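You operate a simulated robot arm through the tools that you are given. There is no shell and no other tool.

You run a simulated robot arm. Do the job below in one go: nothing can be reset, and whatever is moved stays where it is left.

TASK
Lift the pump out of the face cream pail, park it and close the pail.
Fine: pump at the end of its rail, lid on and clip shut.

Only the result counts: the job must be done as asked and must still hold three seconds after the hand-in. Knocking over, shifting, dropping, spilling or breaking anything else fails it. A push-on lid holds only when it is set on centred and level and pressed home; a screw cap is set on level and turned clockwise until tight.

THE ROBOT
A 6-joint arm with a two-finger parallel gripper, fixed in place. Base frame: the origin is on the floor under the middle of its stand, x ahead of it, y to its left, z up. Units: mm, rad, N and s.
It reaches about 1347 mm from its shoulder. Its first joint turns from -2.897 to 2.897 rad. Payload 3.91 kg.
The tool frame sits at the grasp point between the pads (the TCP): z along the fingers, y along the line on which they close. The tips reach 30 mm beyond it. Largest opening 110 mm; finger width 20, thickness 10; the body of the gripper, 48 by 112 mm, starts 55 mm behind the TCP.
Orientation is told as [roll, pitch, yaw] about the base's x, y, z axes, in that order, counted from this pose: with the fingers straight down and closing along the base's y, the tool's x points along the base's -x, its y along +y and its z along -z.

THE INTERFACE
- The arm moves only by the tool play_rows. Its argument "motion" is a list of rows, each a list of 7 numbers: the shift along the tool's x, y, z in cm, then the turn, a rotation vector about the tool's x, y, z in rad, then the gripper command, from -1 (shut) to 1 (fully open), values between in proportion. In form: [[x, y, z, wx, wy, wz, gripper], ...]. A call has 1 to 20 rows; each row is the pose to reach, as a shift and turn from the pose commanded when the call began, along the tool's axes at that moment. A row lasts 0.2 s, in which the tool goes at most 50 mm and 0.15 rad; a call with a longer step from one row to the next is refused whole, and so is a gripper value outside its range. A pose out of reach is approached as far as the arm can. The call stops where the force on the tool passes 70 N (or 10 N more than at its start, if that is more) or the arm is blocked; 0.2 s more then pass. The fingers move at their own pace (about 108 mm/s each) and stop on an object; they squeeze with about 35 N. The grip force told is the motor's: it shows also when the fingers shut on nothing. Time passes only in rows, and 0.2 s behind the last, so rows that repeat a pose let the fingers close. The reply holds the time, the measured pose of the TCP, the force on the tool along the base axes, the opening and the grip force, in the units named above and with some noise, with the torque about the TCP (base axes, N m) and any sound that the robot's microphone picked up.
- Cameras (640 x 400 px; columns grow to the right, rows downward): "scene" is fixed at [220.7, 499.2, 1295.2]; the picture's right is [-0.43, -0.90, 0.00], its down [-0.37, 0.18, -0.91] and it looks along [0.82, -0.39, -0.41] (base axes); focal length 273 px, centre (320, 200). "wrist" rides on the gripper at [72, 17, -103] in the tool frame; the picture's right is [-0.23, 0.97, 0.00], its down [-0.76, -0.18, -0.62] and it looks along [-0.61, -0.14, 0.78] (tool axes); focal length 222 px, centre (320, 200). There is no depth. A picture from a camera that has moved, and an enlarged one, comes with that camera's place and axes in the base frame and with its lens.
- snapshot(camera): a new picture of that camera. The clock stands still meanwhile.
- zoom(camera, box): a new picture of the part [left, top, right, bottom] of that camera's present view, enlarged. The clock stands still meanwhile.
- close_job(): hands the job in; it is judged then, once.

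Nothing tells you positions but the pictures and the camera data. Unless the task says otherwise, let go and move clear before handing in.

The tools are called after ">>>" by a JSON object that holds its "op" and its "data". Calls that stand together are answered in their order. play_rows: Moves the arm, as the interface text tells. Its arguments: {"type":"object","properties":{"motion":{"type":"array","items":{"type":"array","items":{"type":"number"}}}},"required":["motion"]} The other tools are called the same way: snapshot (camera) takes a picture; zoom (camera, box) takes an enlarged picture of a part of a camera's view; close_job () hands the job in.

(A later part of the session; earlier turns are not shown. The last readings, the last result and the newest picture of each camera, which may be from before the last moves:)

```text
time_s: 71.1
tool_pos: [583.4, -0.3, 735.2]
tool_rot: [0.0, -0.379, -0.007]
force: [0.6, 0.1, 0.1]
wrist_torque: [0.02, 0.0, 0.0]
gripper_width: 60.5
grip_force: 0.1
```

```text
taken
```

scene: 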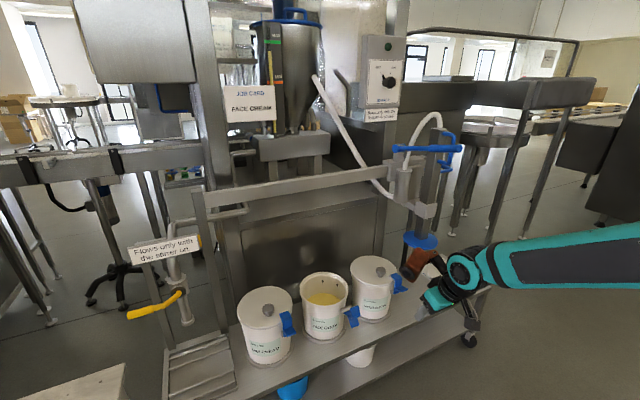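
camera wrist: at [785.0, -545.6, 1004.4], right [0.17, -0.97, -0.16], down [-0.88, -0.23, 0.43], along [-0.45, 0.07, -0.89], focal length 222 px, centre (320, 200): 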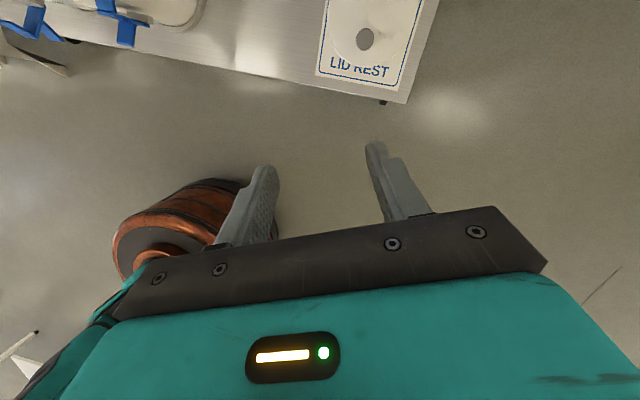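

The wrist is unflipped and healthy. Now I'll go above the lid rest, tool straight down, staying in front of the pails and pump.

>>> {"op": "play_rows", "data": {"motion": [[-1.42, -4.17, 1.33, 0, 0.032, 0, 0.1], [-2.84, -8.33, 2.65, 0, 0.063, 0, 0.1], [-4.25, -12.5, 3.98, 0, 0.095, 0, 0.1], [-5.67, -16.67, 5.31, 0, 0.126, 0, 0.1], [-7.09, -20.83, 6.64, 0, 0.158, 0, 0.1], [-8.51, -25.0, 7.97, 0, 0.19, 0, 0.1], [-9.92, -29.17, 9.29, 0, 0.221, 0, 0.1], [-11.34, -33.33, 10.62, 0, 0.253, 0, 0.1], [-12.76, -37.5, 11.95, 0, 0.284, 0, 0.1], [-14.18, -41.67, 13.28, 0, 0.316, 0, 0.1], [-15.59, -45.83, 14.6, 0, 0.347, 0, 0.1], [-17.01, -50.0, 15.93, 0, 0.379, 0, 0.1], [-17.01, -50.0, 15.93, 0, 0.379, 0, 0.1]]}}

>>> {"op": "snapshot", "data": {"camera": "wrist"}}

>>> {"op": "snapshot", "data": {"camera": "scene"}}

```text
time_s: 73.9
tool_pos: [799.4, -505.2, 651.5]
tool_rot: [0.001, -0.001, -0.007]
force: [-0.4, 0.0, 0.1]
wrist_torque: [-0.02, -0.01, 0.01]
gripper_width: 60.4
grip_force: 0.0
```

```text
taken
camera wrist: at [726.5, -488.4, 755.8], right [0.23, 0.97, 0.0], down [0.76, -0.18, 0.62], along [0.61, -0.15, -0.78], focal length 222 px, centre (320, 200)
```

wrist: 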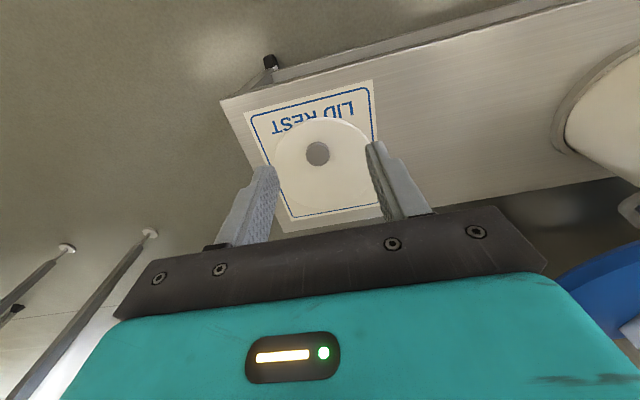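

```text
taken
```

scene: 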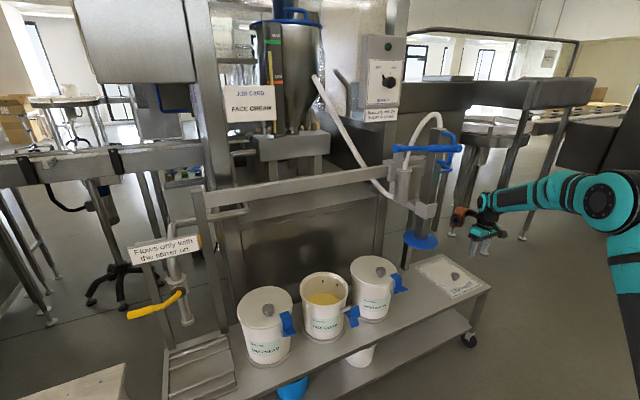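

Tool-down pose reached with the lid in view. I'm zooming in for a precise position.

>>> {"op": "zoom", "data": {"camera": "wrist", "box": [240, 80, 400, 240]}}

>>> {"op": "zoom", "data": {"camera": "scene", "box": [400, 240, 500, 310]}}

```text
2.50 times, centred on (320, 160) of wrist
camera zoom: at [726.5, -488.4, 755.8], right [0.23, 0.97, 0.0], down [0.76, -0.18, 0.62], along [0.61, -0.15, -0.78], focal length 555 px, centre (320, 300)
```

zoom: 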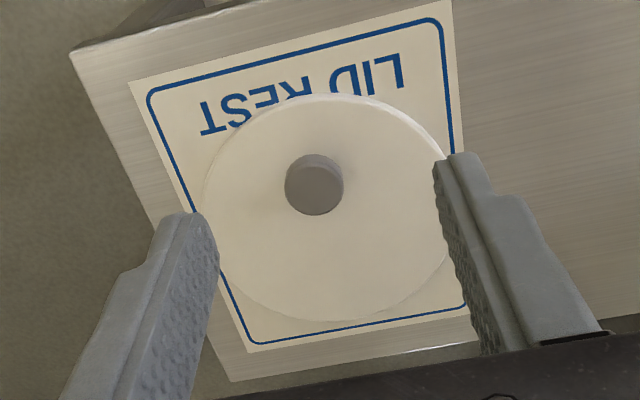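

```text
5.71 times, centred on (450, 275) of scene
camera zoom: at [220.7, 499.2, 1295.2], right [-0.43, -0.9, 0.0], down [-0.37, 0.18, -0.91], along [0.82, -0.39, -0.41], focal length 1561 px, centre (-423, -229)
```

zoom: 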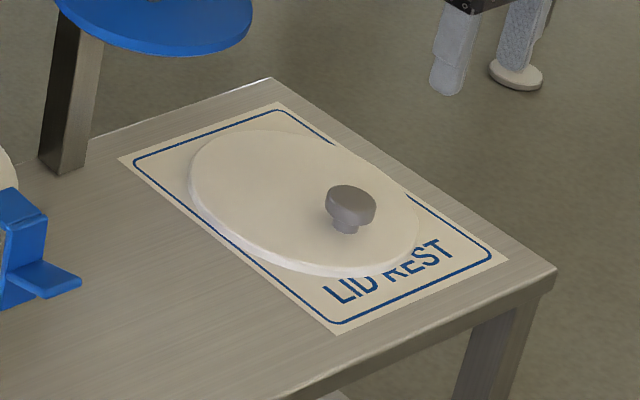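

The knob sits off-centre on every lid, about 37 mm toward the robot from the lid's centre, so the lid only has to be translated without turning. The knob top is at about (880, -529, 440). I'll turn the gripper 90° so the fingers close along x, which resists tilting, and hover over the knob.

>>> {"op": "play_rows", "data": {"motion": [[-0.73, -0.21, 0.83, 0, 0, 0.142, 0.1], [-1.47, -0.42, 1.66, 0, 0, 0.284, 0.1], [-2.2, -0.63, 2.5, 0, 0, 0.427, 0.1], [-2.94, -0.84, 3.33, 0, 0, 0.569, 0.1], [-3.67, -1.05, 4.16, 0, 0, 0.711, 0.1], [-4.41, -1.27, 4.99, 0, 0, 0.853, 0.1], [-5.14, -1.48, 5.82, 0, 0, 0.995, 0.1], [-5.88, -1.69, 6.65, 0, 0, 1.137, 0.1], [-6.61, -1.9, 7.49, 0, 0, 1.28, 0.1], [-7.35, -2.11, 8.32, 0, 0, 1.422, 0.1], [-8.08, -2.32, 9.15, 0, 0, 1.564, 0.1], [-8.08, -2.32, 9.15, 0, 0, 1.564, 0.1]]}}

>>> {"op": "snapshot", "data": {"camera": "wrist"}}

>>> {"op": "zoom", "data": {"camera": "scene", "box": [400, 200, 520, 310]}}

```text
time_s: 76.5
tool_pos: [878.9, -528.2, 559.6]
tool_rot: [0.003, 0.0, -1.571]
force: [-0.5, 0.3, 0.4]
wrist_torque: [0.01, 0.0, 0.03]
gripper_width: 60.3
grip_force: 0.0
```

```text
taken
camera wrist: at [895.0, -457.0, 664.5], right [0.97, -0.23, 0.0], down [-0.18, -0.76, 0.62], along [-0.14, -0.61, -0.78], focal length 222 px, centre (320, 200)
```

wrist: 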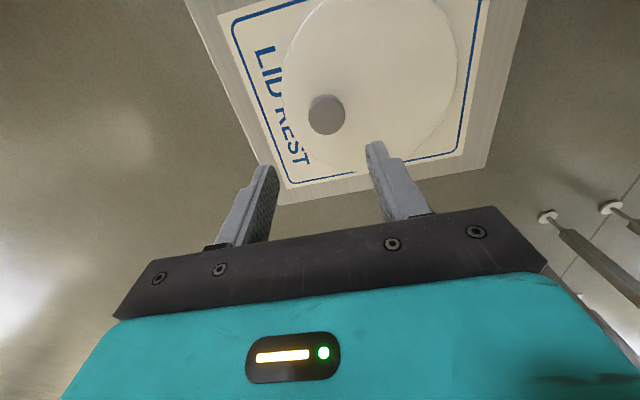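

```text
3.64 times, centred on (460, 255) of scene
camera zoom: at [220.7, 499.2, 1295.2], right [-0.43, -0.9, 0.0], down [-0.37, 0.18, -0.91], along [0.82, -0.39, -0.41], focal length 994 px, centre (-189, 0)
```

zoom: 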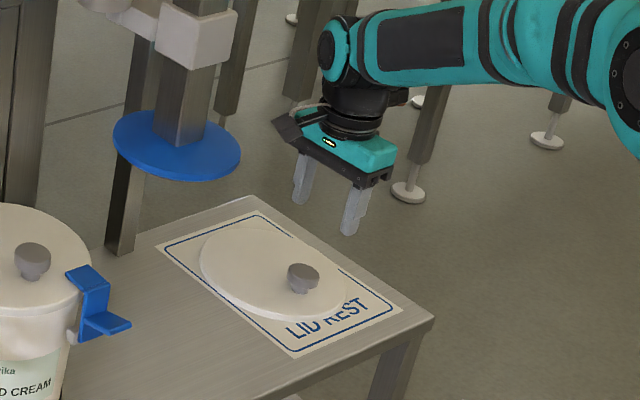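

>>> {"op": "zoom", "data": {"camera": "wrist", "box": [260, 60, 420, 220]}}

```text
2.50 times, centred on (340, 140) of wrist
camera zoom: at [895.0, -457.0, 664.5], right [0.97, -0.23, 0.0], down [-0.18, -0.76, 0.62], along [-0.14, -0.61, -0.78], focal length 555 px, centre (270, 350)
```

zoom: 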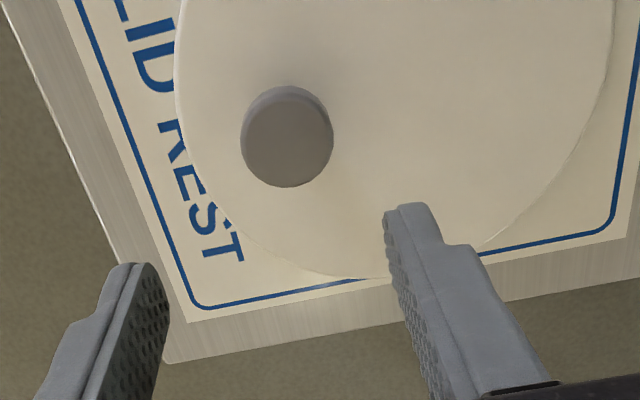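

Refined: knob centre (886, -529), cap about 37 mm wide. I'm lowering so the fingers straddle it.

>>> {"op": "play_rows", "data": {"motion": [[-0.04, 0.35, 2.0, 0, 0, 0, 0.2], [-0.08, 0.71, 4.0, 0, 0, 0, 0.2], [-0.08, 0.71, 6.5, 0, 0, 0, 0.2], [-0.08, 0.71, 9.0, 0, 0, 0, 0.2], [-0.08, 0.71, 10.0, 0, 0, 0, 0.2], [-0.08, 0.71, 10.9, 0, 0, 0, 0.2], [-0.08, 0.71, 10.9, 0, 0, 0, 0.2]]}}

>>> {"op": "snapshot", "data": {"camera": "wrist"}}

>>> {"op": "zoom", "data": {"camera": "scene", "box": [410, 230, 500, 300]}}

```text
time_s: 78.1
tool_pos: [884.8, -530.3, 452.2]
tool_rot: [0.0, 0.0, -1.571]
force: [1.0, 0.3, 0.2]
wrist_torque: [0.0, -0.02, -0.02]
gripper_width: 65.9
grip_force: 0.1
```

```text
taken
camera wrist: at [901.4, -457.5, 556.7], right [0.97, -0.23, 0.0], down [-0.18, -0.76, 0.62], along [-0.14, -0.61, -0.78], focal length 222 px, centre (320, 200)
```

wrist: 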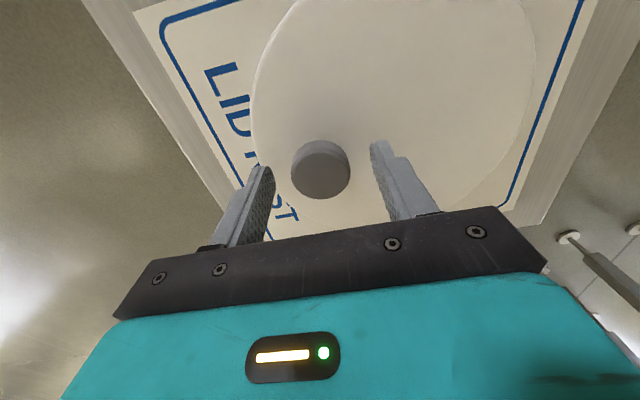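

```text
5.71 times, centred on (455, 265) of scene
camera zoom: at [220.7, 499.2, 1295.2], right [-0.43, -0.9, 0.0], down [-0.37, 0.18, -0.91], along [0.82, -0.39, -0.41], focal length 1561 px, centre (-451, -171)
```

zoom: 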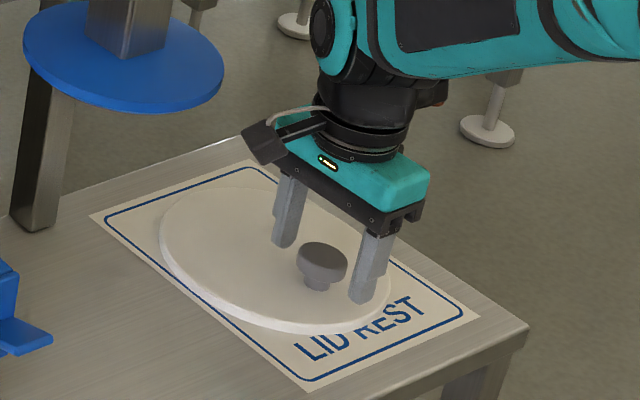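

Well aligned. I'll shift 3 mm in +y, lower 6 mm and close on the knob.

>>> {"op": "play_rows", "data": {"motion": [[0.2, 0, 0.2, 0, 0, 0, 0.2], [0.3, 0, 0.6, 0, 0, 0, 0.2], [0.3, 0, 0.6, 0, 0, 0, 0.2]]}}

>>> {"op": "zoom", "data": {"camera": "wrist", "box": [240, 80, 400, 240]}}

>>> {"op": "zoom", "data": {"camera": "scene", "box": [430, 250, 490, 295]}}

```text
time_s: 78.9
tool_pos: [885.3, -526.4, 445.6]
tool_rot: [-0.001, 0.0, -1.57]
force: [0.3, -0.3, -0.4]
wrist_torque: [-0.02, 0.02, -0.02]
gripper_width: 66.0
grip_force: 0.1
```

```text
2.50 times, centred on (320, 160) of wrist
camera zoom: at [901.7, -453.8, 550.0], right [0.97, -0.23, 0.0], down [-0.18, -0.76, 0.62], along [-0.14, -0.61, -0.78], focal length 555 px, centre (320, 300)
```

zoom: 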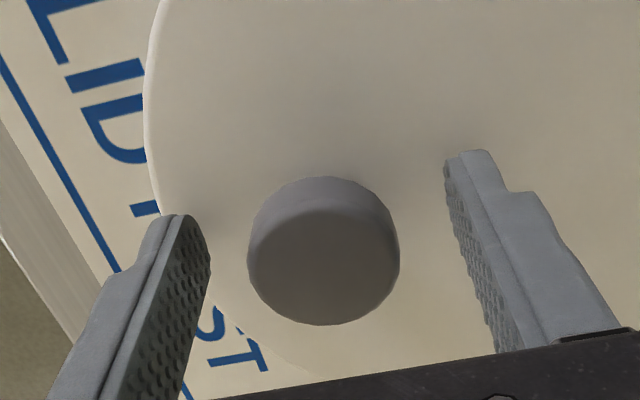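

```text
8.89 times, centred on (460, 272) of scene
camera zoom: at [220.7, 499.2, 1295.2], right [-0.43, -0.9, 0.0], down [-0.37, 0.18, -0.91], along [0.82, -0.39, -0.41], focal length 2429 px, centre (-924, -444)
```

zoom: 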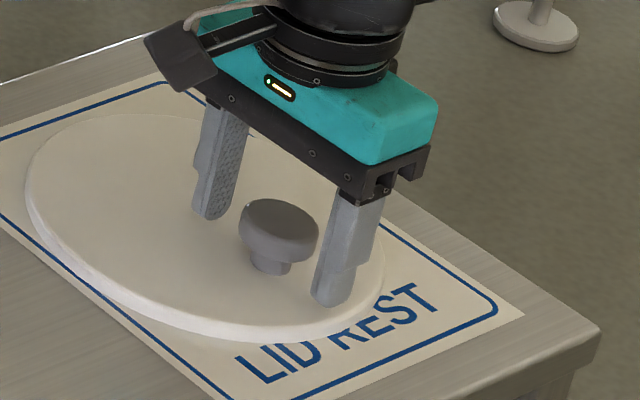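

>>> {"op": "play_rows", "data": {"motion": [[-0.1, 0, 0, 0, 0, 0, -1], [-0.1, 0, 0, 0, 0, 0, -1], [-0.1, 0, 0, 0, 0, 0, -1], [-0.1, 0, 0, 0, 0, 0, -1]]}}

>>> {"op": "zoom", "data": {"camera": "wrist", "box": [240, 80, 400, 240]}}

>>> {"op": "zoom", "data": {"camera": "scene", "box": [430, 250, 490, 295]}}

```text
time_s: 79.9
tool_pos: [885.5, -527.0, 445.7]
tool_rot: [0.0, -0.001, -1.571]
force: [-1.0, 1.3, 1.8]
wrist_torque: [-0.02, 0.02, 0.04]
gripper_width: 36.4
grip_force: 35.1
```

```text
2.50 times, centred on (320, 160) of wrist
camera zoom: at [902.0, -454.6, 549.9], right [0.97, -0.23, 0.0], down [-0.18, -0.76, 0.62], along [-0.14, -0.61, -0.78], focal length 555 px, centre (320, 300)
```

zoom: 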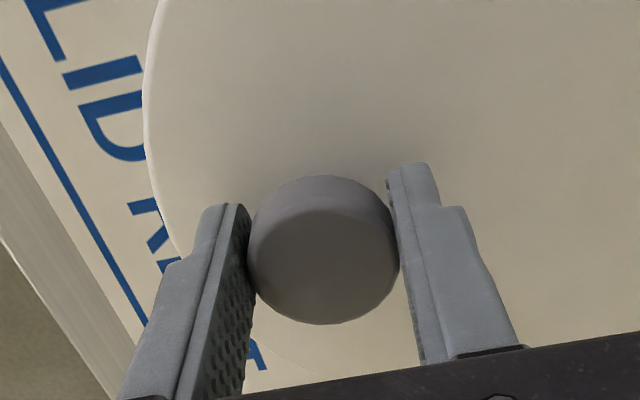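

```text
8.89 times, centred on (460, 272) of scene
camera zoom: at [220.7, 499.2, 1295.2], right [-0.43, -0.9, 0.0], down [-0.37, 0.18, -0.91], along [0.82, -0.39, -0.41], focal length 2429 px, centre (-924, -444)
```

zoom: 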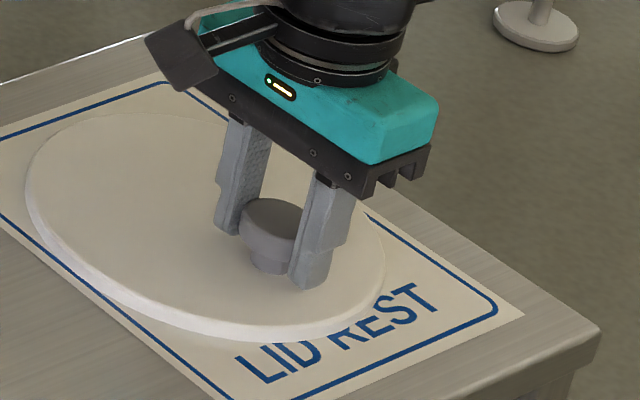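

Gripped the knob at 36.4 mm. I'll lift 25 mm and check for tilt.

>>> {"op": "play_rows", "data": {"motion": [[0, 0, -0.5, 0, 0, 0, -1], [0, 0, -1.0, 0, 0, 0, -1], [0, 0, -1.5, 0, 0, 0, -1], [0, 0, -2.0, 0, 0, 0, -1], [0, 0, -2.5, 0, 0, 0, -1], [0, 0, -2.5, 0, 0, 0, -1]]}}

>>> {"op": "zoom", "data": {"camera": "scene", "box": [410, 235, 500, 300]}}

>>> {"op": "snapshot", "data": {"camera": "wrist"}}

```text
time_s: 81.3
tool_pos: [886.1, -526.7, 471.8]
tool_rot: [-0.001, 0.001, -1.571]
force: [0.4, -0.3, -0.4]
wrist_torque: [-0.05, 0.04, -0.02]
gripper_width: 36.7
grip_force: 34.9
```

```text
6.15 times, centred on (455, 268) of scene
camera zoom: at [220.7, 499.2, 1295.2], right [-0.43, -0.9, 0.0], down [-0.37, 0.18, -0.91], along [0.82, -0.39, -0.41], focal length 1681 px, centre (-511, -215)
```

zoom: 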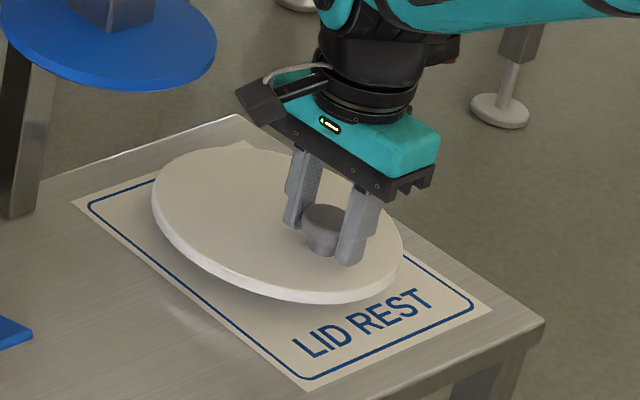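

```text
taken
camera wrist: at [902.2, -454.7, 574.8], right [0.97, -0.23, 0.0], down [-0.18, -0.76, 0.62], along [-0.14, -0.61, -0.78], focal length 222 px, centre (320, 200)
```

wrist: 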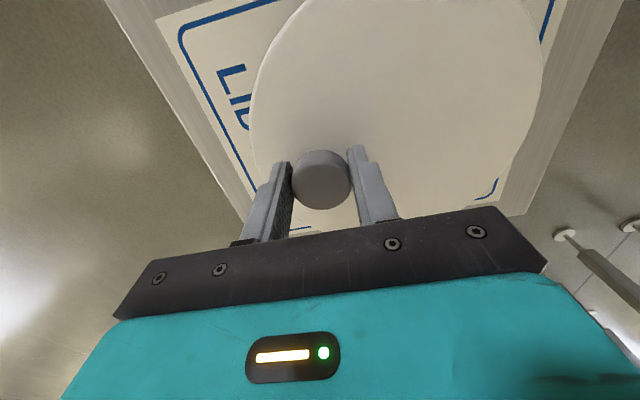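

The lid is level and light in the grip. I'll bring it out in front of the bench, clear of the pump and pails, then over toward the open pail.

>>> {"op": "play_rows", "data": {"motion": [[0.1, -1.5, -1.0, 0, 0, 0, -1], [0.3, -4.2, -2.0, 0, 0, 0, -1], [0.6, -7.2, -3.0, 0, 0, 0, -1], [0.9, -10.2, -4.0, 0, 0, 0, -1], [1.2, -13.2, -5.0, 0, 0, 0, -1], [1.5, -16.2, -6.0, 0, 0, 0, -1], [1.8, -19.2, -7.0, 0, 0, 0, -1], [2.2, -22.2, -8.0, 0, 0, 0, -1], [2.7, -24.6, -8.8, 0, 0, 0, -1], [2.7, -24.6, -8.8, 0, 0, 0, -1]]}}

>>> {"op": "snapshot", "data": {"camera": "wrist"}}

>>> {"op": "snapshot", "data": {"camera": "scene"}}

```text
time_s: 83.5
tool_pos: [639.5, -498.9, 558.2]
tool_rot: [-0.001, 0.002, -1.571]
force: [-0.5, 0.5, -0.7]
wrist_torque: [0.01, 0.05, 0.03]
gripper_width: 36.8
grip_force: 34.9
```

```text
taken
camera wrist: at [656.4, -426.9, 662.3], right [0.97, -0.23, 0.0], down [-0.18, -0.76, 0.62], along [-0.14, -0.61, -0.78], focal length 222 px, centre (320, 200)
```

wrist: 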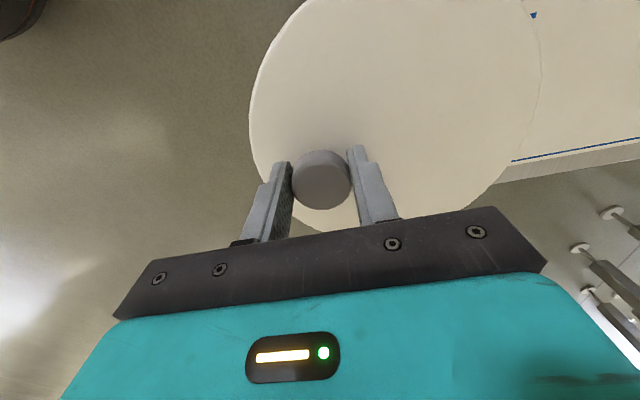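

```text
taken
```

scene: 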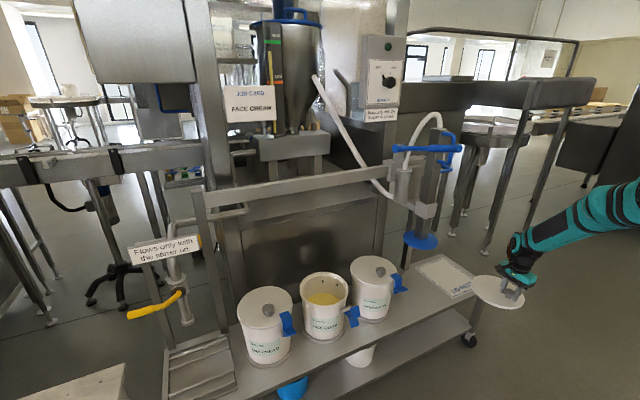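

>>> {"op": "play_rows", "data": {"motion": [[2.0, -0.1, -0.7, 0, 0, 0, -1], [5.0, -0.3, -1.7, 0, 0, 0, -1], [9.0, -0.5, -3.0, 0, 0, 0, -1], [13.0, -0.7, -4.3, 0, 0, 0, -1], [17.0, -0.9, -5.6, 0, 0, 0, -1], [21.0, -1.2, -6.9, 0, 0, 0, -1], [25.0, -1.4, -8.2, 0, 0, 0, -1], [29.0, -1.6, -9.5, 0, 0, 0, -1], [33.0, -1.8, -10.8, 0, 0, 0, -1], [37.0, -2.0, -12.1, 0, 0, 0, -1], [41.0, -2.2, -13.4, 0, 0, 0, -1], [45.0, -2.5, -14.7, 0, 0, 0, -1], [49.0, -2.7, -16.0, 0, 0, 0, -1], [53.0, -2.9, -17.3, 0, 0, 0, -1], [57.0, -3.1, -18.6, 0, 0, 0, -1], [61.0, -3.3, -19.9, 0, 0, 0, -1], [65.0, -3.5, -21.2, 0, 0, 0, -1], [69.0, -3.8, -22.5, 0, 0, 0, -1], [72.0, -3.9, -23.5, 0, 0, 0, -1], [73.2, -4.0, -23.9, 0, 0, 0, -1]]}}

>>> {"op": "snapshot", "data": {"camera": "wrist"}}

>>> {"op": "snapshot", "data": {"camera": "scene"}}

```text
time_s: 87.7
tool_pos: [599.7, 233.1, 796.8]
tool_rot: [0.0, 0.0, -1.571]
force: [0.9, 0.9, -1.1]
wrist_torque: [0.01, 0.03, 0.02]
gripper_width: 36.7
grip_force: 34.5
```

```text
taken
camera wrist: at [616.2, 304.2, 901.1], right [0.97, -0.23, 0.0], down [-0.18, -0.76, 0.62], along [-0.14, -0.61, -0.78], focal length 222 px, centre (320, 200)
```

wrist: 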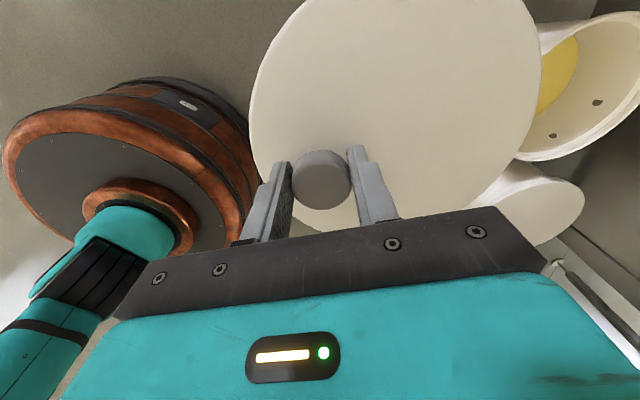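

```text
taken
```

scene: 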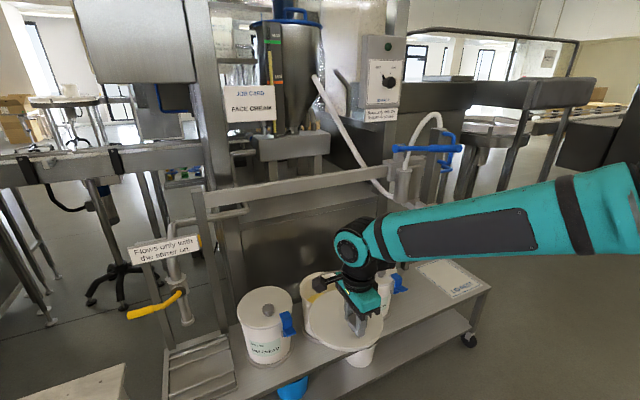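

I can see the open pail behind the lid. I'll measure the lid's centre offset from the knob more precisely with a zoom.

>>> {"op": "zoom", "data": {"camera": "wrist", "box": [230, 0, 390, 120]}}

>>> {"op": "zoom", "data": {"camera": "wrist", "box": [440, 0, 600, 120]}}

>>> {"op": "zoom", "data": {"camera": "wrist", "box": [230, 110, 390, 250]}}

>>> {"op": "zoom", "data": {"camera": "wrist", "box": [400, 110, 560, 250]}}

```text
3.33 times, centred on (310, 60) of wrist
camera zoom: at [616.2, 304.2, 901.1], right [0.97, -0.23, 0.0], down [-0.18, -0.76, 0.62], along [-0.14, -0.61, -0.78], focal length 740 px, centre (353, 667)
```

zoom: 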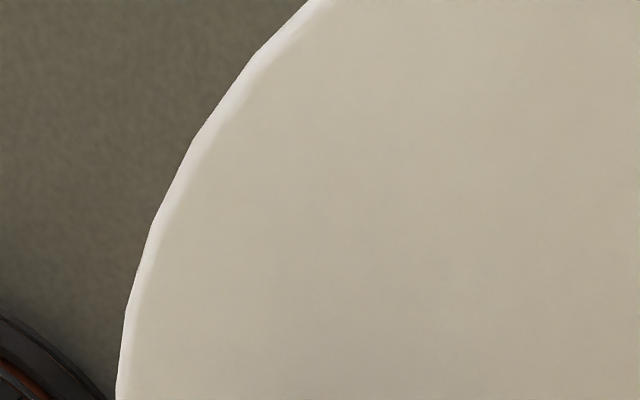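

```text
3.33 times, centred on (520, 60) of wrist
camera zoom: at [616.2, 304.2, 901.1], right [0.97, -0.23, 0.0], down [-0.18, -0.76, 0.62], along [-0.14, -0.61, -0.78], focal length 740 px, centre (-347, 667)
```

zoom: 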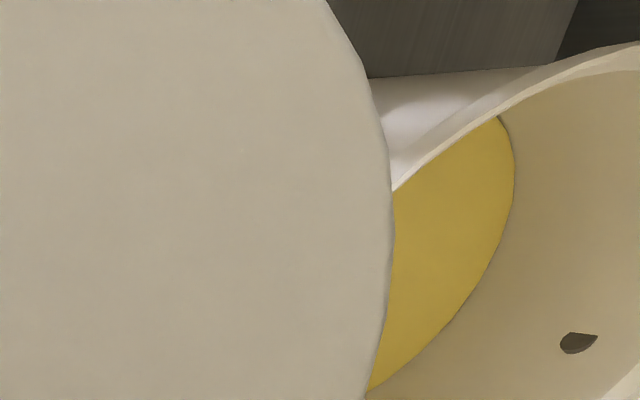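

```text
2.86 times, centred on (310, 180) of wrist
camera zoom: at [616.2, 304.2, 901.1], right [0.97, -0.23, 0.0], down [-0.18, -0.76, 0.62], along [-0.14, -0.61, -0.78], focal length 635 px, centre (349, 257)
```

zoom: 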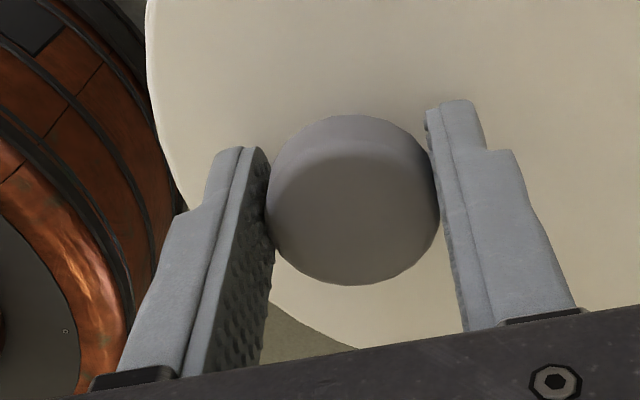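

```text
2.86 times, centred on (480, 180) of wrist
camera zoom: at [616.2, 304.2, 901.1], right [0.97, -0.23, 0.0], down [-0.18, -0.76, 0.62], along [-0.14, -0.61, -0.78], focal length 635 px, centre (-137, 257)
```

zoom: 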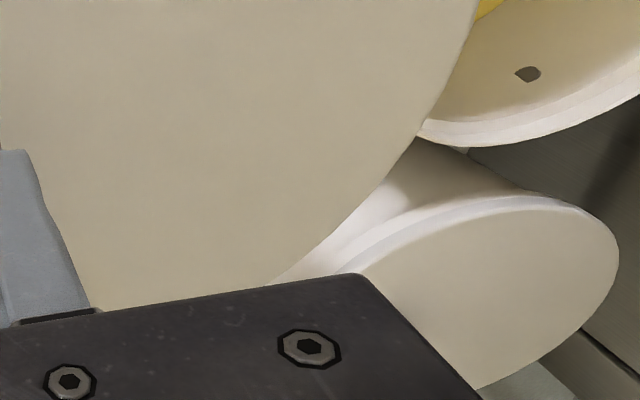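

The lid centre is (+44, -4) mm from the TCP. Now I'll measure the pail rim from this view and the scene view.

>>> {"op": "zoom", "data": {"camera": "wrist", "box": [520, 0, 640, 80]}}

>>> {"op": "zoom", "data": {"camera": "wrist", "box": [510, 80, 640, 170]}}

>>> {"op": "zoom", "data": {"camera": "scene", "box": [290, 255, 380, 345]}}

```text
5.00 times, centred on (580, 40) of wrist
camera zoom: at [616.2, 304.2, 901.1], right [0.97, -0.23, 0.0], down [-0.18, -0.76, 0.62], along [-0.14, -0.61, -0.78], focal length 1111 px, centre (-980, 1000)
```

zoom: 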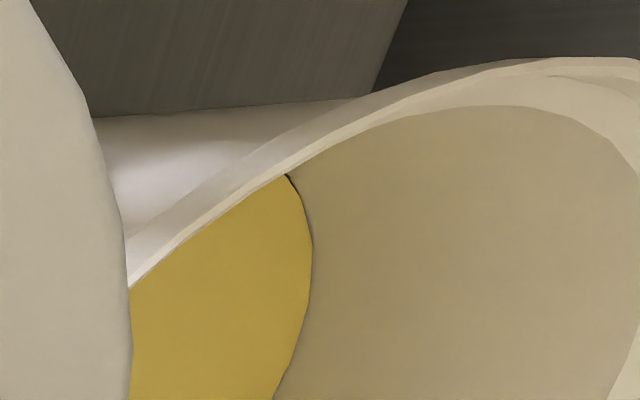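

```text
4.44 times, centred on (575, 125) of wrist
camera zoom: at [616.2, 304.2, 901.1], right [0.97, -0.23, 0.0], down [-0.18, -0.76, 0.62], along [-0.14, -0.61, -0.78], focal length 987 px, centre (-813, 533)
```

zoom: 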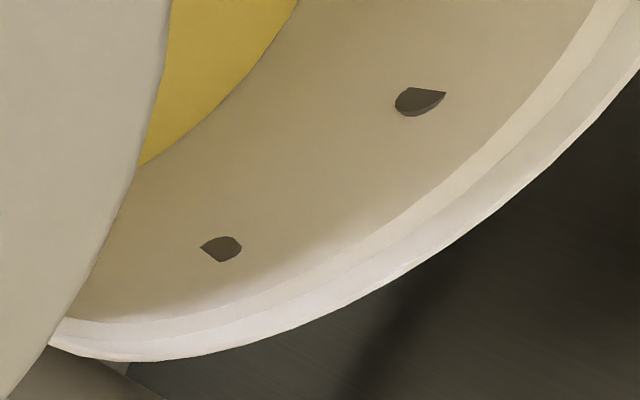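

```text
4.44 times, centred on (335, 300) of scene
camera zoom: at [220.7, 499.2, 1295.2], right [-0.43, -0.9, 0.0], down [-0.37, 0.18, -0.91], along [0.82, -0.39, -0.41], focal length 1214 px, centre (253, -244)
```

zoom: 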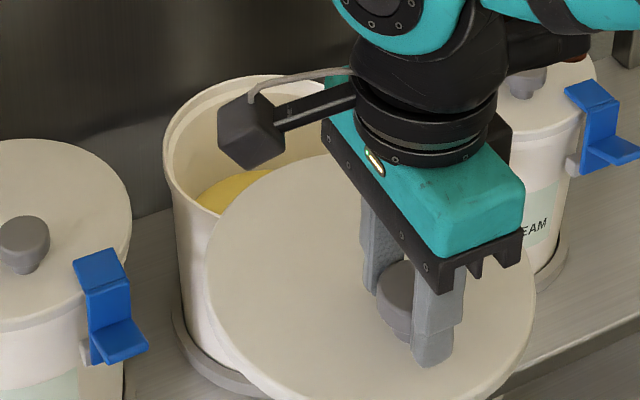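

The pail rim is centred at about (923, 148.5) with its lip near z≈589. I'll move the lid over it at a safe height and compare the two from the scene camera.

>>> {"op": "play_rows", "data": {"motion": [[-0.5, 1.6, 0.4, 0, 0, 0, -1], [-1.2, 4.2, 1.1, 0, 0, 0, -1], [-2.0, 7.0, 1.9, 0, 0, 0, -1], [-2.9, 10.0, 2.8, 0, 0, 0, -1], [-3.8, 13.0, 3.6, 0, 0, 0, -1], [-4.6, 16.0, 4.4, 0, 0, 0, -1], [-5.5, 19.0, 5.2, 0, 0, 0, -1], [-6.3, 22.0, 6.0, 0, 0, 0, -1], [-7.2, 25.0, 6.9, 0, 0, 0, -1], [-7.8, 27.0, 7.4, 0, 0, 0, -1], [-8.06, 27.93, 7.68, 0, 0, 0, -1], [-8.06, 27.93, 7.68, 0, 0, 0, -1]]}}

>>> {"op": "zoom", "data": {"camera": "scene", "box": [270, 230, 380, 340]}}

>>> {"op": "snapshot", "data": {"camera": "wrist"}}

```text
time_s: 90.3
tool_pos: [880.2, 151.8, 720.3]
tool_rot: [-0.001, 0.002, -1.571]
force: [0.1, 0.1, -1.4]
wrist_torque: [0.01, 0.05, 0.02]
gripper_width: 36.9
grip_force: 34.6
```

```text
3.64 times, centred on (325, 285) of scene
camera zoom: at [220.7, 499.2, 1295.2], right [-0.43, -0.9, 0.0], down [-0.37, 0.18, -0.91], along [0.82, -0.39, -0.41], focal length 994 px, centre (302, -109)
```

zoom: 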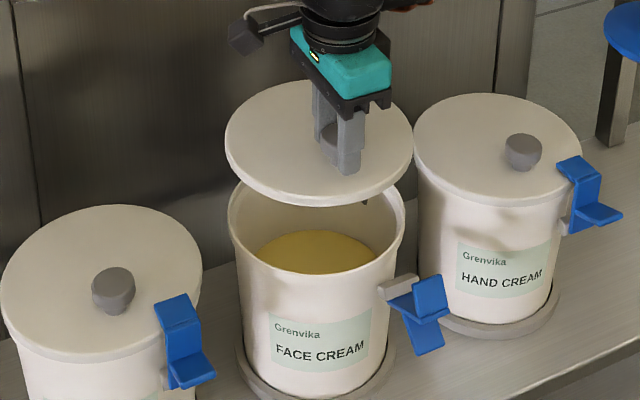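

```text
taken
camera wrist: at [895.2, 223.8, 825.6], right [0.97, -0.23, 0.0], down [-0.18, -0.76, 0.62], along [-0.14, -0.61, -0.78], focal length 222 px, centre (320, 200)
```

wrist: 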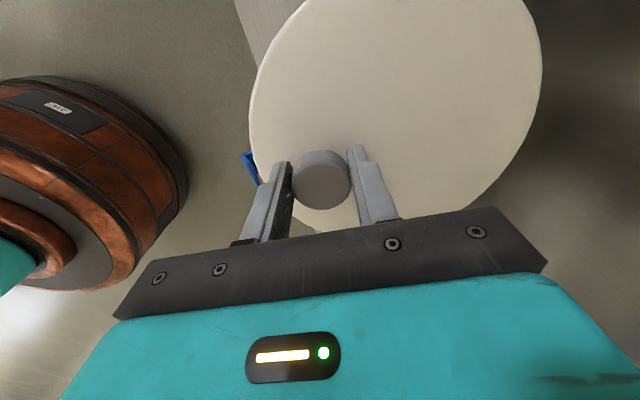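

The lid is nearly concentric horizontally. I'll lower it to just above the rim and compare more finely.

>>> {"op": "play_rows", "data": {"motion": [[0, 0, 1.5, 0, 0, 0, -1], [0, 0, 3.0, 0, 0, 0, -1], [0, 0, 4.5, 0, 0, 0, -1], [0, 0, 6.0, 0, 0, 0, -1], [0, 0, 6.6, 0, 0, 0, -1], [0, 0, 6.6, 0, 0, 0, -1]]}}

>>> {"op": "zoom", "data": {"camera": "scene", "box": [290, 255, 370, 325]}}

>>> {"op": "snapshot", "data": {"camera": "wrist"}}

```text
time_s: 91.7
tool_pos: [878.5, 152.3, 654.2]
tool_rot: [-0.002, 0.0, -1.57]
force: [-0.4, -0.6, -1.7]
wrist_torque: [0.01, 0.02, 0.01]
gripper_width: 36.6
grip_force: 34.8
```

```text
5.71 times, centred on (330, 290) of scene
camera zoom: at [220.7, 499.2, 1295.2], right [-0.43, -0.9, 0.0], down [-0.37, 0.18, -0.91], along [0.82, -0.39, -0.41], focal length 1561 px, centre (263, -314)
```

zoom: 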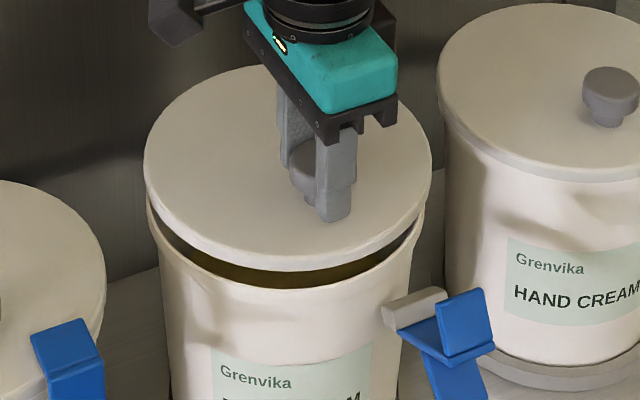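

```text
taken
camera wrist: at [896.0, 224.6, 758.1], right [0.97, -0.23, 0.0], down [-0.18, -0.76, 0.62], along [-0.14, -0.61, -0.78], focal length 222 px, centre (320, 200)
```

wrist: 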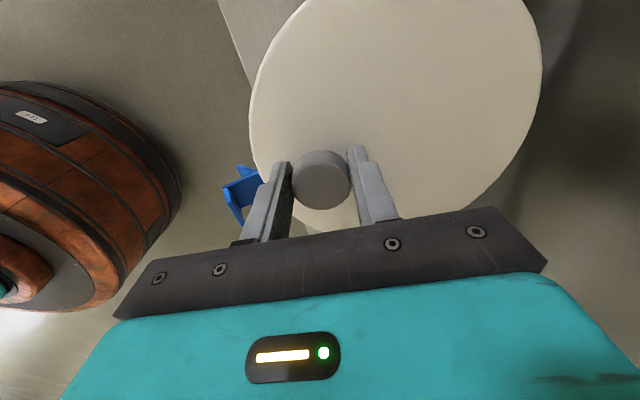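

The lid radius is about 91.8 mm and the rim's about 89 mm, but the exact rim height is uncertain by ~10 mm, and that affects centring. I'll feel for the rim height by lowering in tiny steps.

>>> {"op": "play_rows", "data": {"motion": [[0, 0, 0.2, 0, 0, 0, -1], [0, 0, 0.4, 0, 0, 0, -1], [0, 0, 0.4, 0, 0, 0, -1]]}}

>>> {"op": "play_rows", "data": {"motion": [[0, 0, 0.1, 0, 0, 0, -1], [0, 0, 0.2, 0, 0, 0, -1], [0, 0, 0.2, 0, 0, 0, -1]]}}

>>> {"op": "zoom", "data": {"camera": "scene", "box": [290, 255, 370, 325]}}

```text
time_s: 92.5
tool_pos: [879.7, 151.6, 650.4]
tool_rot: [0.0, 0.0, -1.569]
force: [0.1, 0.6, -0.9]
wrist_torque: [0.02, 0.06, 0.0]
gripper_width: 36.7
grip_force: 35.3
```

```text
time_s: 93.3
tool_pos: [878.8, 151.8, 647.6]
tool_rot: [0.001, 0.0, -1.57]
force: [-0.5, 0.3, -0.6]
wrist_torque: [-0.01, 0.03, 0.03]
gripper_width: 37.0
grip_force: 34.7
```

```text
5.71 times, centred on (330, 290) of scene
camera zoom: at [220.7, 499.2, 1295.2], right [-0.43, -0.9, 0.0], down [-0.37, 0.18, -0.91], along [0.82, -0.39, -0.41], focal length 1561 px, centre (263, -314)
```

zoom: 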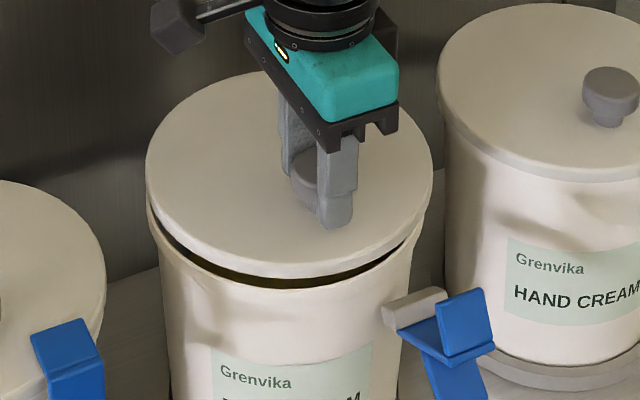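

No contact yet, so I'm continuing in 2 mm steps.

>>> {"op": "play_rows", "data": {"motion": [[0, 0, 0.1, 0, 0, 0, -1], [0, 0, 0.2, 0, 0, 0, -1], [0, 0, 0.2, 0, 0, 0, -1]]}}

>>> {"op": "play_rows", "data": {"motion": [[0, 0, 0.1, 0, 0, 0, -1], [0, 0, 0.2, 0, 0, 0, -1], [0, 0, 0.2, 0, 0, 0, -1]]}}

>>> {"op": "zoom", "data": {"camera": "scene", "box": [290, 255, 370, 325]}}

```text
time_s: 94.1
tool_pos: [879.3, 150.6, 646.5]
tool_rot: [-0.001, 0.0, -1.57]
force: [-0.1, 0.5, 0.4]
wrist_torque: [-0.01, 0.03, 0.01]
gripper_width: 36.7
grip_force: 34.6
```

```text
time_s: 94.9
tool_pos: [879.0, 152.9, 644.2]
tool_rot: [0.0, 0.0, -1.572]
force: [0.7, 0.4, -1.3]
wrist_torque: [0.03, 0.02, -0.01]
gripper_width: 36.9
grip_force: 35.0
```

```text
5.71 times, centred on (330, 290) of scene
camera zoom: at [220.7, 499.2, 1295.2], right [-0.43, -0.9, 0.0], down [-0.37, 0.18, -0.91], along [0.82, -0.39, -0.41], focal length 1561 px, centre (263, -314)
```

zoom: 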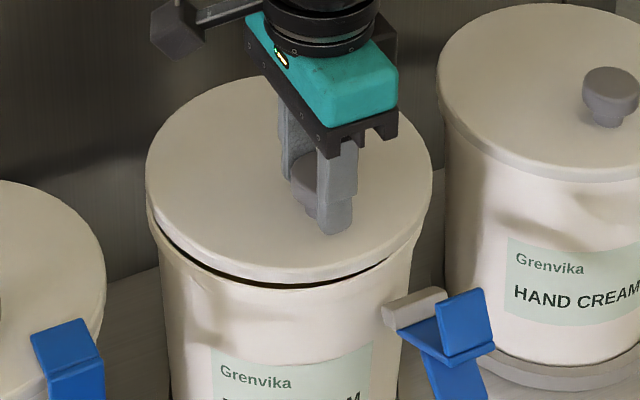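

>>> {"op": "play_rows", "data": {"motion": [[0, 0, 0.1, 0, 0, 0, -1], [0, 0, 0.2, 0, 0, 0, -1], [0, 0, 0.2, 0, 0, 0, -1]]}}

>>> {"op": "play_rows", "data": {"motion": [[0, 0, 0.1, 0, 0, 0, -1], [0, 0, 0.2, 0, 0, 0, -1], [0, 0, 0.2, 0, 0, 0, -1]]}}

>>> {"op": "zoom", "data": {"camera": "scene", "box": [290, 265, 350, 325]}}

```text
time_s: 95.7
tool_pos: [879.5, 152.7, 643.1]
tool_rot: [0.001, 0.0, -1.57]
force: [0.3, 0.2, -0.3]
wrist_torque: [0.03, 0.03, -0.01]
gripper_width: 36.9
grip_force: 35.2
```

```text
time_s: 96.5
tool_pos: [879.5, 152.4, 640.2]
tool_rot: [0.0, 0.001, -1.571]
force: [-0.1, 0.8, -0.9]
wrist_torque: [0.0, 0.02, -0.01]
gripper_width: 36.8
grip_force: 35.3
```

```text
6.67 times, centred on (320, 295) of scene
camera zoom: at [220.7, 499.2, 1295.2], right [-0.43, -0.9, 0.0], down [-0.37, 0.18, -0.91], along [0.82, -0.39, -0.41], focal length 1821 px, centre (320, -433)
```

zoom: 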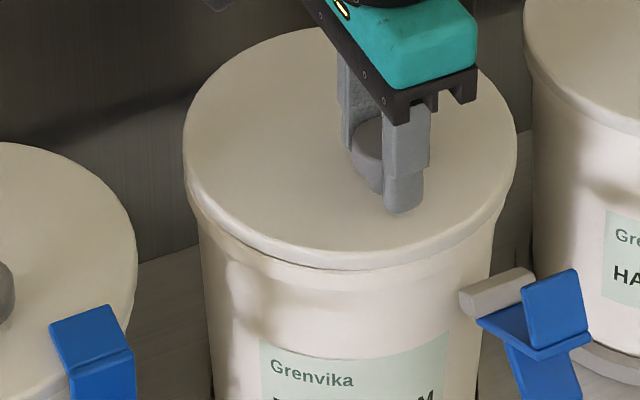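

>>> {"op": "play_rows", "data": {"motion": [[0, 0, 0.1, 0, 0, 0, -1], [0, 0, 0.2, 0, 0, 0, -1], [0, 0, 0.2, 0, 0, 0, -1]]}}

>>> {"op": "play_rows", "data": {"motion": [[0, 0, 0.1, 0, 0, 0, -1], [0, 0, 0.2, 0, 0, 0, -1], [0, 0, 0.2, 0, 0, 0, -1]]}}

>>> {"op": "zoom", "data": {"camera": "scene", "box": [290, 265, 350, 325]}}

```text
time_s: 97.3
tool_pos: [878.5, 152.8, 638.5]
tool_rot: [0.0, 0.0, -1.572]
force: [0.5, 0.6, -0.9]
wrist_torque: [0.03, 0.0, -0.03]
gripper_width: 36.7
grip_force: 35.0
```

```text
time_s: 98.1
tool_pos: [878.4, 152.2, 636.6]
tool_rot: [-0.001, 0.001, -1.571]
force: [0.3, 0.1, -1.0]
wrist_torque: [0.02, 0.0, -0.02]
gripper_width: 37.0
grip_force: 34.9
```

```text
6.67 times, centred on (320, 295) of scene
camera zoom: at [220.7, 499.2, 1295.2], right [-0.43, -0.9, 0.0], down [-0.37, 0.18, -0.91], along [0.82, -0.39, -0.41], focal length 1821 px, centre (320, -433)
```

zoom: 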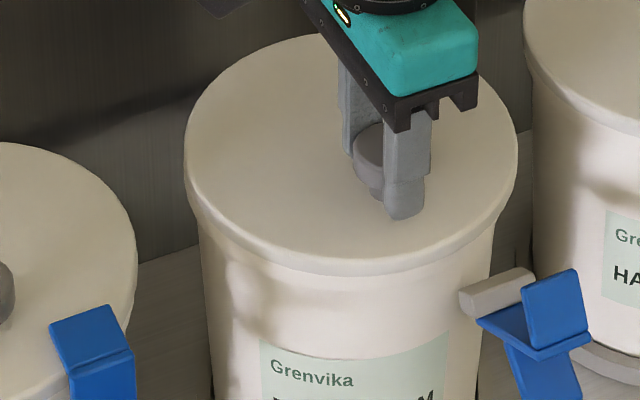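

>>> {"op": "play_rows", "data": {"motion": [[0, 0, 0.1, 0, 0, 0, -1], [0, 0, 0.2, 0, 0, 0, -1], [0, 0, 0.2, 0, 0, 0, -1]]}}

>>> {"op": "play_rows", "data": {"motion": [[0, 0, 0.1, 0, 0, 0, -1], [0, 0, 0.2, 0, 0, 0, -1], [0, 0, 0.2, 0, 0, 0, -1]]}}

>>> {"op": "zoom", "data": {"camera": "scene", "box": [290, 265, 350, 325]}}

```text
time_s: 98.9
tool_pos: [879.2, 152.4, 636.0]
tool_rot: [0.002, -0.001, -1.57]
force: [1.0, 3.0, 6.9]
wrist_torque: [-0.31, 0.08, 0.01]
gripper_width: 36.8
grip_force: 35.3
```

```text
time_s: 99.7
tool_pos: [879.1, 152.5, 636.0]
tool_rot: [0.004, 0.002, -1.571]
force: [-1.1, 7.2, 29.9]
wrist_torque: [0.03, 0.08, 0.0]
gripper_width: 36.8
grip_force: 34.9
```

```text
6.67 times, centred on (320, 295) of scene
camera zoom: at [220.7, 499.2, 1295.2], right [-0.43, -0.9, 0.0], down [-0.37, 0.18, -0.91], along [0.82, -0.39, -0.41], focal length 1821 px, centre (320, -433)
```

zoom: 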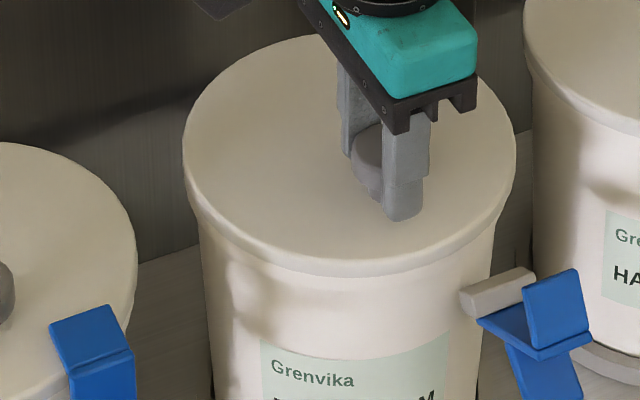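

Contact at TCP z=636, so the rim is at z≈589, which puts the pail centre at (923.5, 148) and the lid within about 1 mm of centred. I'll ease off and release the knob, then press the lid at its centre.

>>> {"op": "play_rows", "data": {"motion": [[0, 0, -0.15, 0, 0, 0, -1], [0, 0, -0.25, 0, 0, 0, -1], [0, 0, -0.25, 0, 0, 0, -1]]}}

```text
time_s: 100.5
tool_pos: [879.0, 153.0, 635.2]
tool_rot: [0.0, -0.001, -1.573]
force: [0.3, 6.3, 12.2]
wrist_torque: [0.02, 0.0, 0.03]
gripper_width: 36.8
grip_force: 34.7
```

>>> {"op": "play_rows", "data": {"motion": [[0, 0, 0, 0, 0, 0, -0.2], [0, 0, 0, 0, 0, 0, 0.1], [0, 0, 0, 0, 0, 0, 0.1], [0, 0, 0, 0, 0, 0, 0.1]]}}

>>> {"op": "zoom", "data": {"camera": "scene", "box": [290, 265, 350, 325]}}

>>> {"op": "snapshot", "data": {"camera": "wrist"}}

```text
time_s: 101.5
tool_pos: [879.3, 152.0, 634.6]
tool_rot: [-0.001, 0.001, -1.572]
force: [0.5, -0.9, 0.8]
wrist_torque: [0.03, 0.01, 0.02]
gripper_width: 60.4
grip_force: 0.2
heard: snap
```

```text
6.67 times, centred on (320, 295) of scene
camera zoom: at [220.7, 499.2, 1295.2], right [-0.43, -0.9, 0.0], down [-0.37, 0.18, -0.91], along [0.82, -0.39, -0.41], focal length 1821 px, centre (320, -433)
```

zoom: 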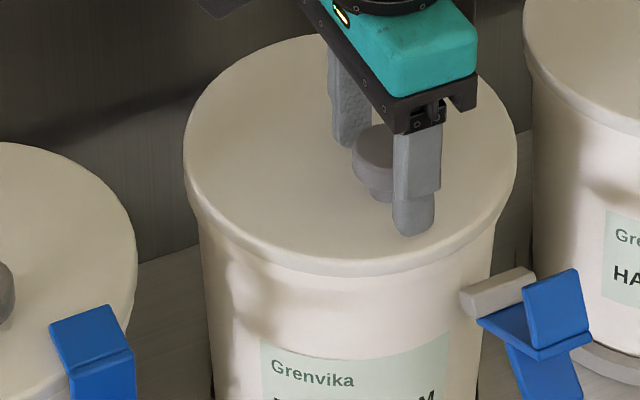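

```text
taken
camera wrist: at [896.0, 223.9, 739.5], right [0.97, -0.23, 0.0], down [-0.18, -0.76, 0.62], along [-0.14, -0.61, -0.78], focal length 222 px, centre (320, 200)
```

wrist: 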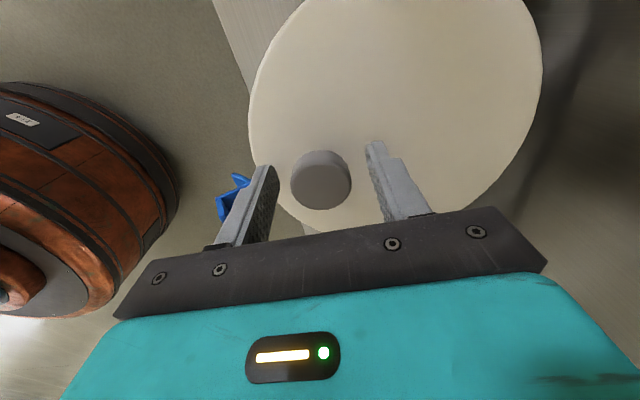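

I heard a snap, so the lid is seated. I'll lift off clear of the knob, check the lid and look at the clip.

>>> {"op": "play_rows", "data": {"motion": [[0, 0, -1.5, 0, 0, 0, 0.1], [0, 0, -4, 0, 0, 0, 0.1], [0, 0, -7, 0, 0, 0, 0.1], [0, 0, -9, 0, 0, 0, 0.1], [0, 0, -9, 0, 0, 0, 0.1]]}}

>>> {"op": "zoom", "data": {"camera": "scene", "box": [260, 255, 410, 345]}}

>>> {"op": "snapshot", "data": {"camera": "wrist"}}

```text
time_s: 102.7
tool_pos: [880.2, 152.4, 724.0]
tool_rot: [0.001, 0.001, -1.57]
force: [0.6, -0.4, 0.0]
wrist_torque: [0.0, -0.05, 0.01]
gripper_width: 60.6
grip_force: 0.0
```

```text
4.27 times, centred on (335, 300) of scene
camera zoom: at [220.7, 499.2, 1295.2], right [-0.43, -0.9, 0.0], down [-0.37, 0.18, -0.91], along [0.82, -0.39, -0.41], focal length 1166 px, centre (256, -227)
```

zoom: 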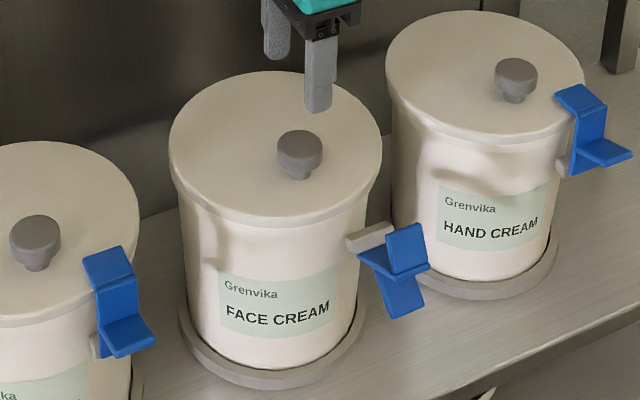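

```text
taken
camera wrist: at [896.1, 223.8, 828.1], right [0.97, -0.23, 0.0], down [-0.18, -0.76, 0.62], along [-0.14, -0.61, -0.78], focal length 222 px, centre (320, 200)
```

wrist: 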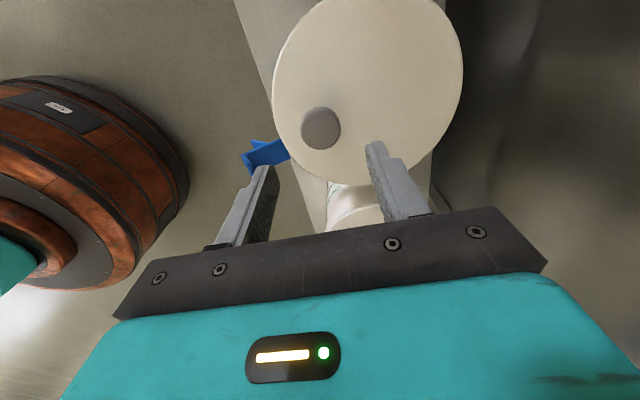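

The lid is on, level, and matches its neighbours. Next is the clip: I'll turn the tool and look at it from the front.

>>> {"op": "play_rows", "data": {"motion": [[-0.5, -1.2, 0, 0, 0, -0.143, 0.1], [-1.0, -2.5, 0, 0, 0, -0.286, 0.1], [-1.6, -3.7, 0.1, 0, 0, -0.428, 0.1], [-2.1, -4.9, 0.1, 0, 0, -0.571, 0], [-2.6, -6.1, 0.2, 0, 0, -0.714, -0.5], [-3.1, -7.4, 0.2, 0, 0, -0.857, -1], [-3.6, -8.6, 0.3, 0, 0, -1.0, -1], [-4.1, -9.8, 0.3, 0, 0, -1.142, -1], [-4.7, -11.0, 0.3, 0, 0, -1.285, -1], [-5.2, -12.3, 0.4, 0, 0, -1.428, -1], [-5.7, -13.5, 0.4, 0, 0, -1.571, -1], [-5.7, -13.5, 0.4, 0, 0, -1.571, -1]]}}

>>> {"op": "snapshot", "data": {"camera": "wrist"}}

>>> {"op": "zoom", "data": {"camera": "scene", "box": [330, 285, 380, 335]}}

```text
time_s: 105.3
tool_pos: [744.0, 95.8, 720.6]
tool_rot: [-0.001, -0.001, 0.001]
force: [0.3, -0.4, -0.1]
wrist_torque: [0.01, 0.01, -0.02]
gripper_width: 0.0
grip_force: 35.0
```

```text
taken
camera wrist: at [671.0, 111.5, 825.2], right [0.23, 0.97, 0.0], down [0.76, -0.18, 0.62], along [0.61, -0.14, -0.78], focal length 222 px, centre (320, 200)
```

wrist: 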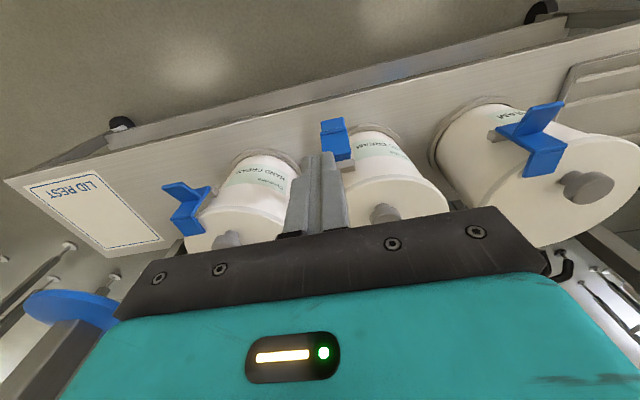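

```text
8.00 times, centred on (355, 310) of scene
camera zoom: at [220.7, 499.2, 1295.2], right [-0.43, -0.9, 0.0], down [-0.37, 0.18, -0.91], along [0.82, -0.39, -0.41], focal length 2186 px, centre (40, -680)
```

zoom: 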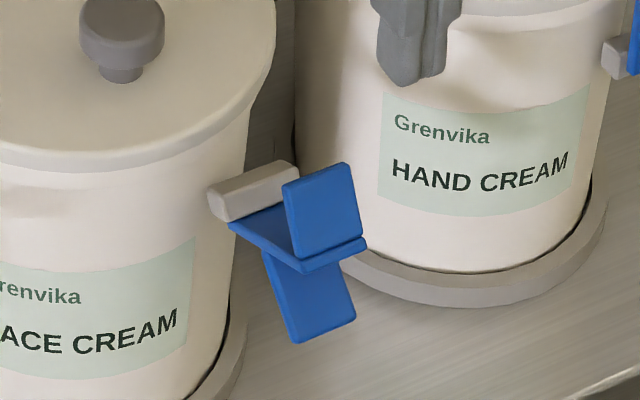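

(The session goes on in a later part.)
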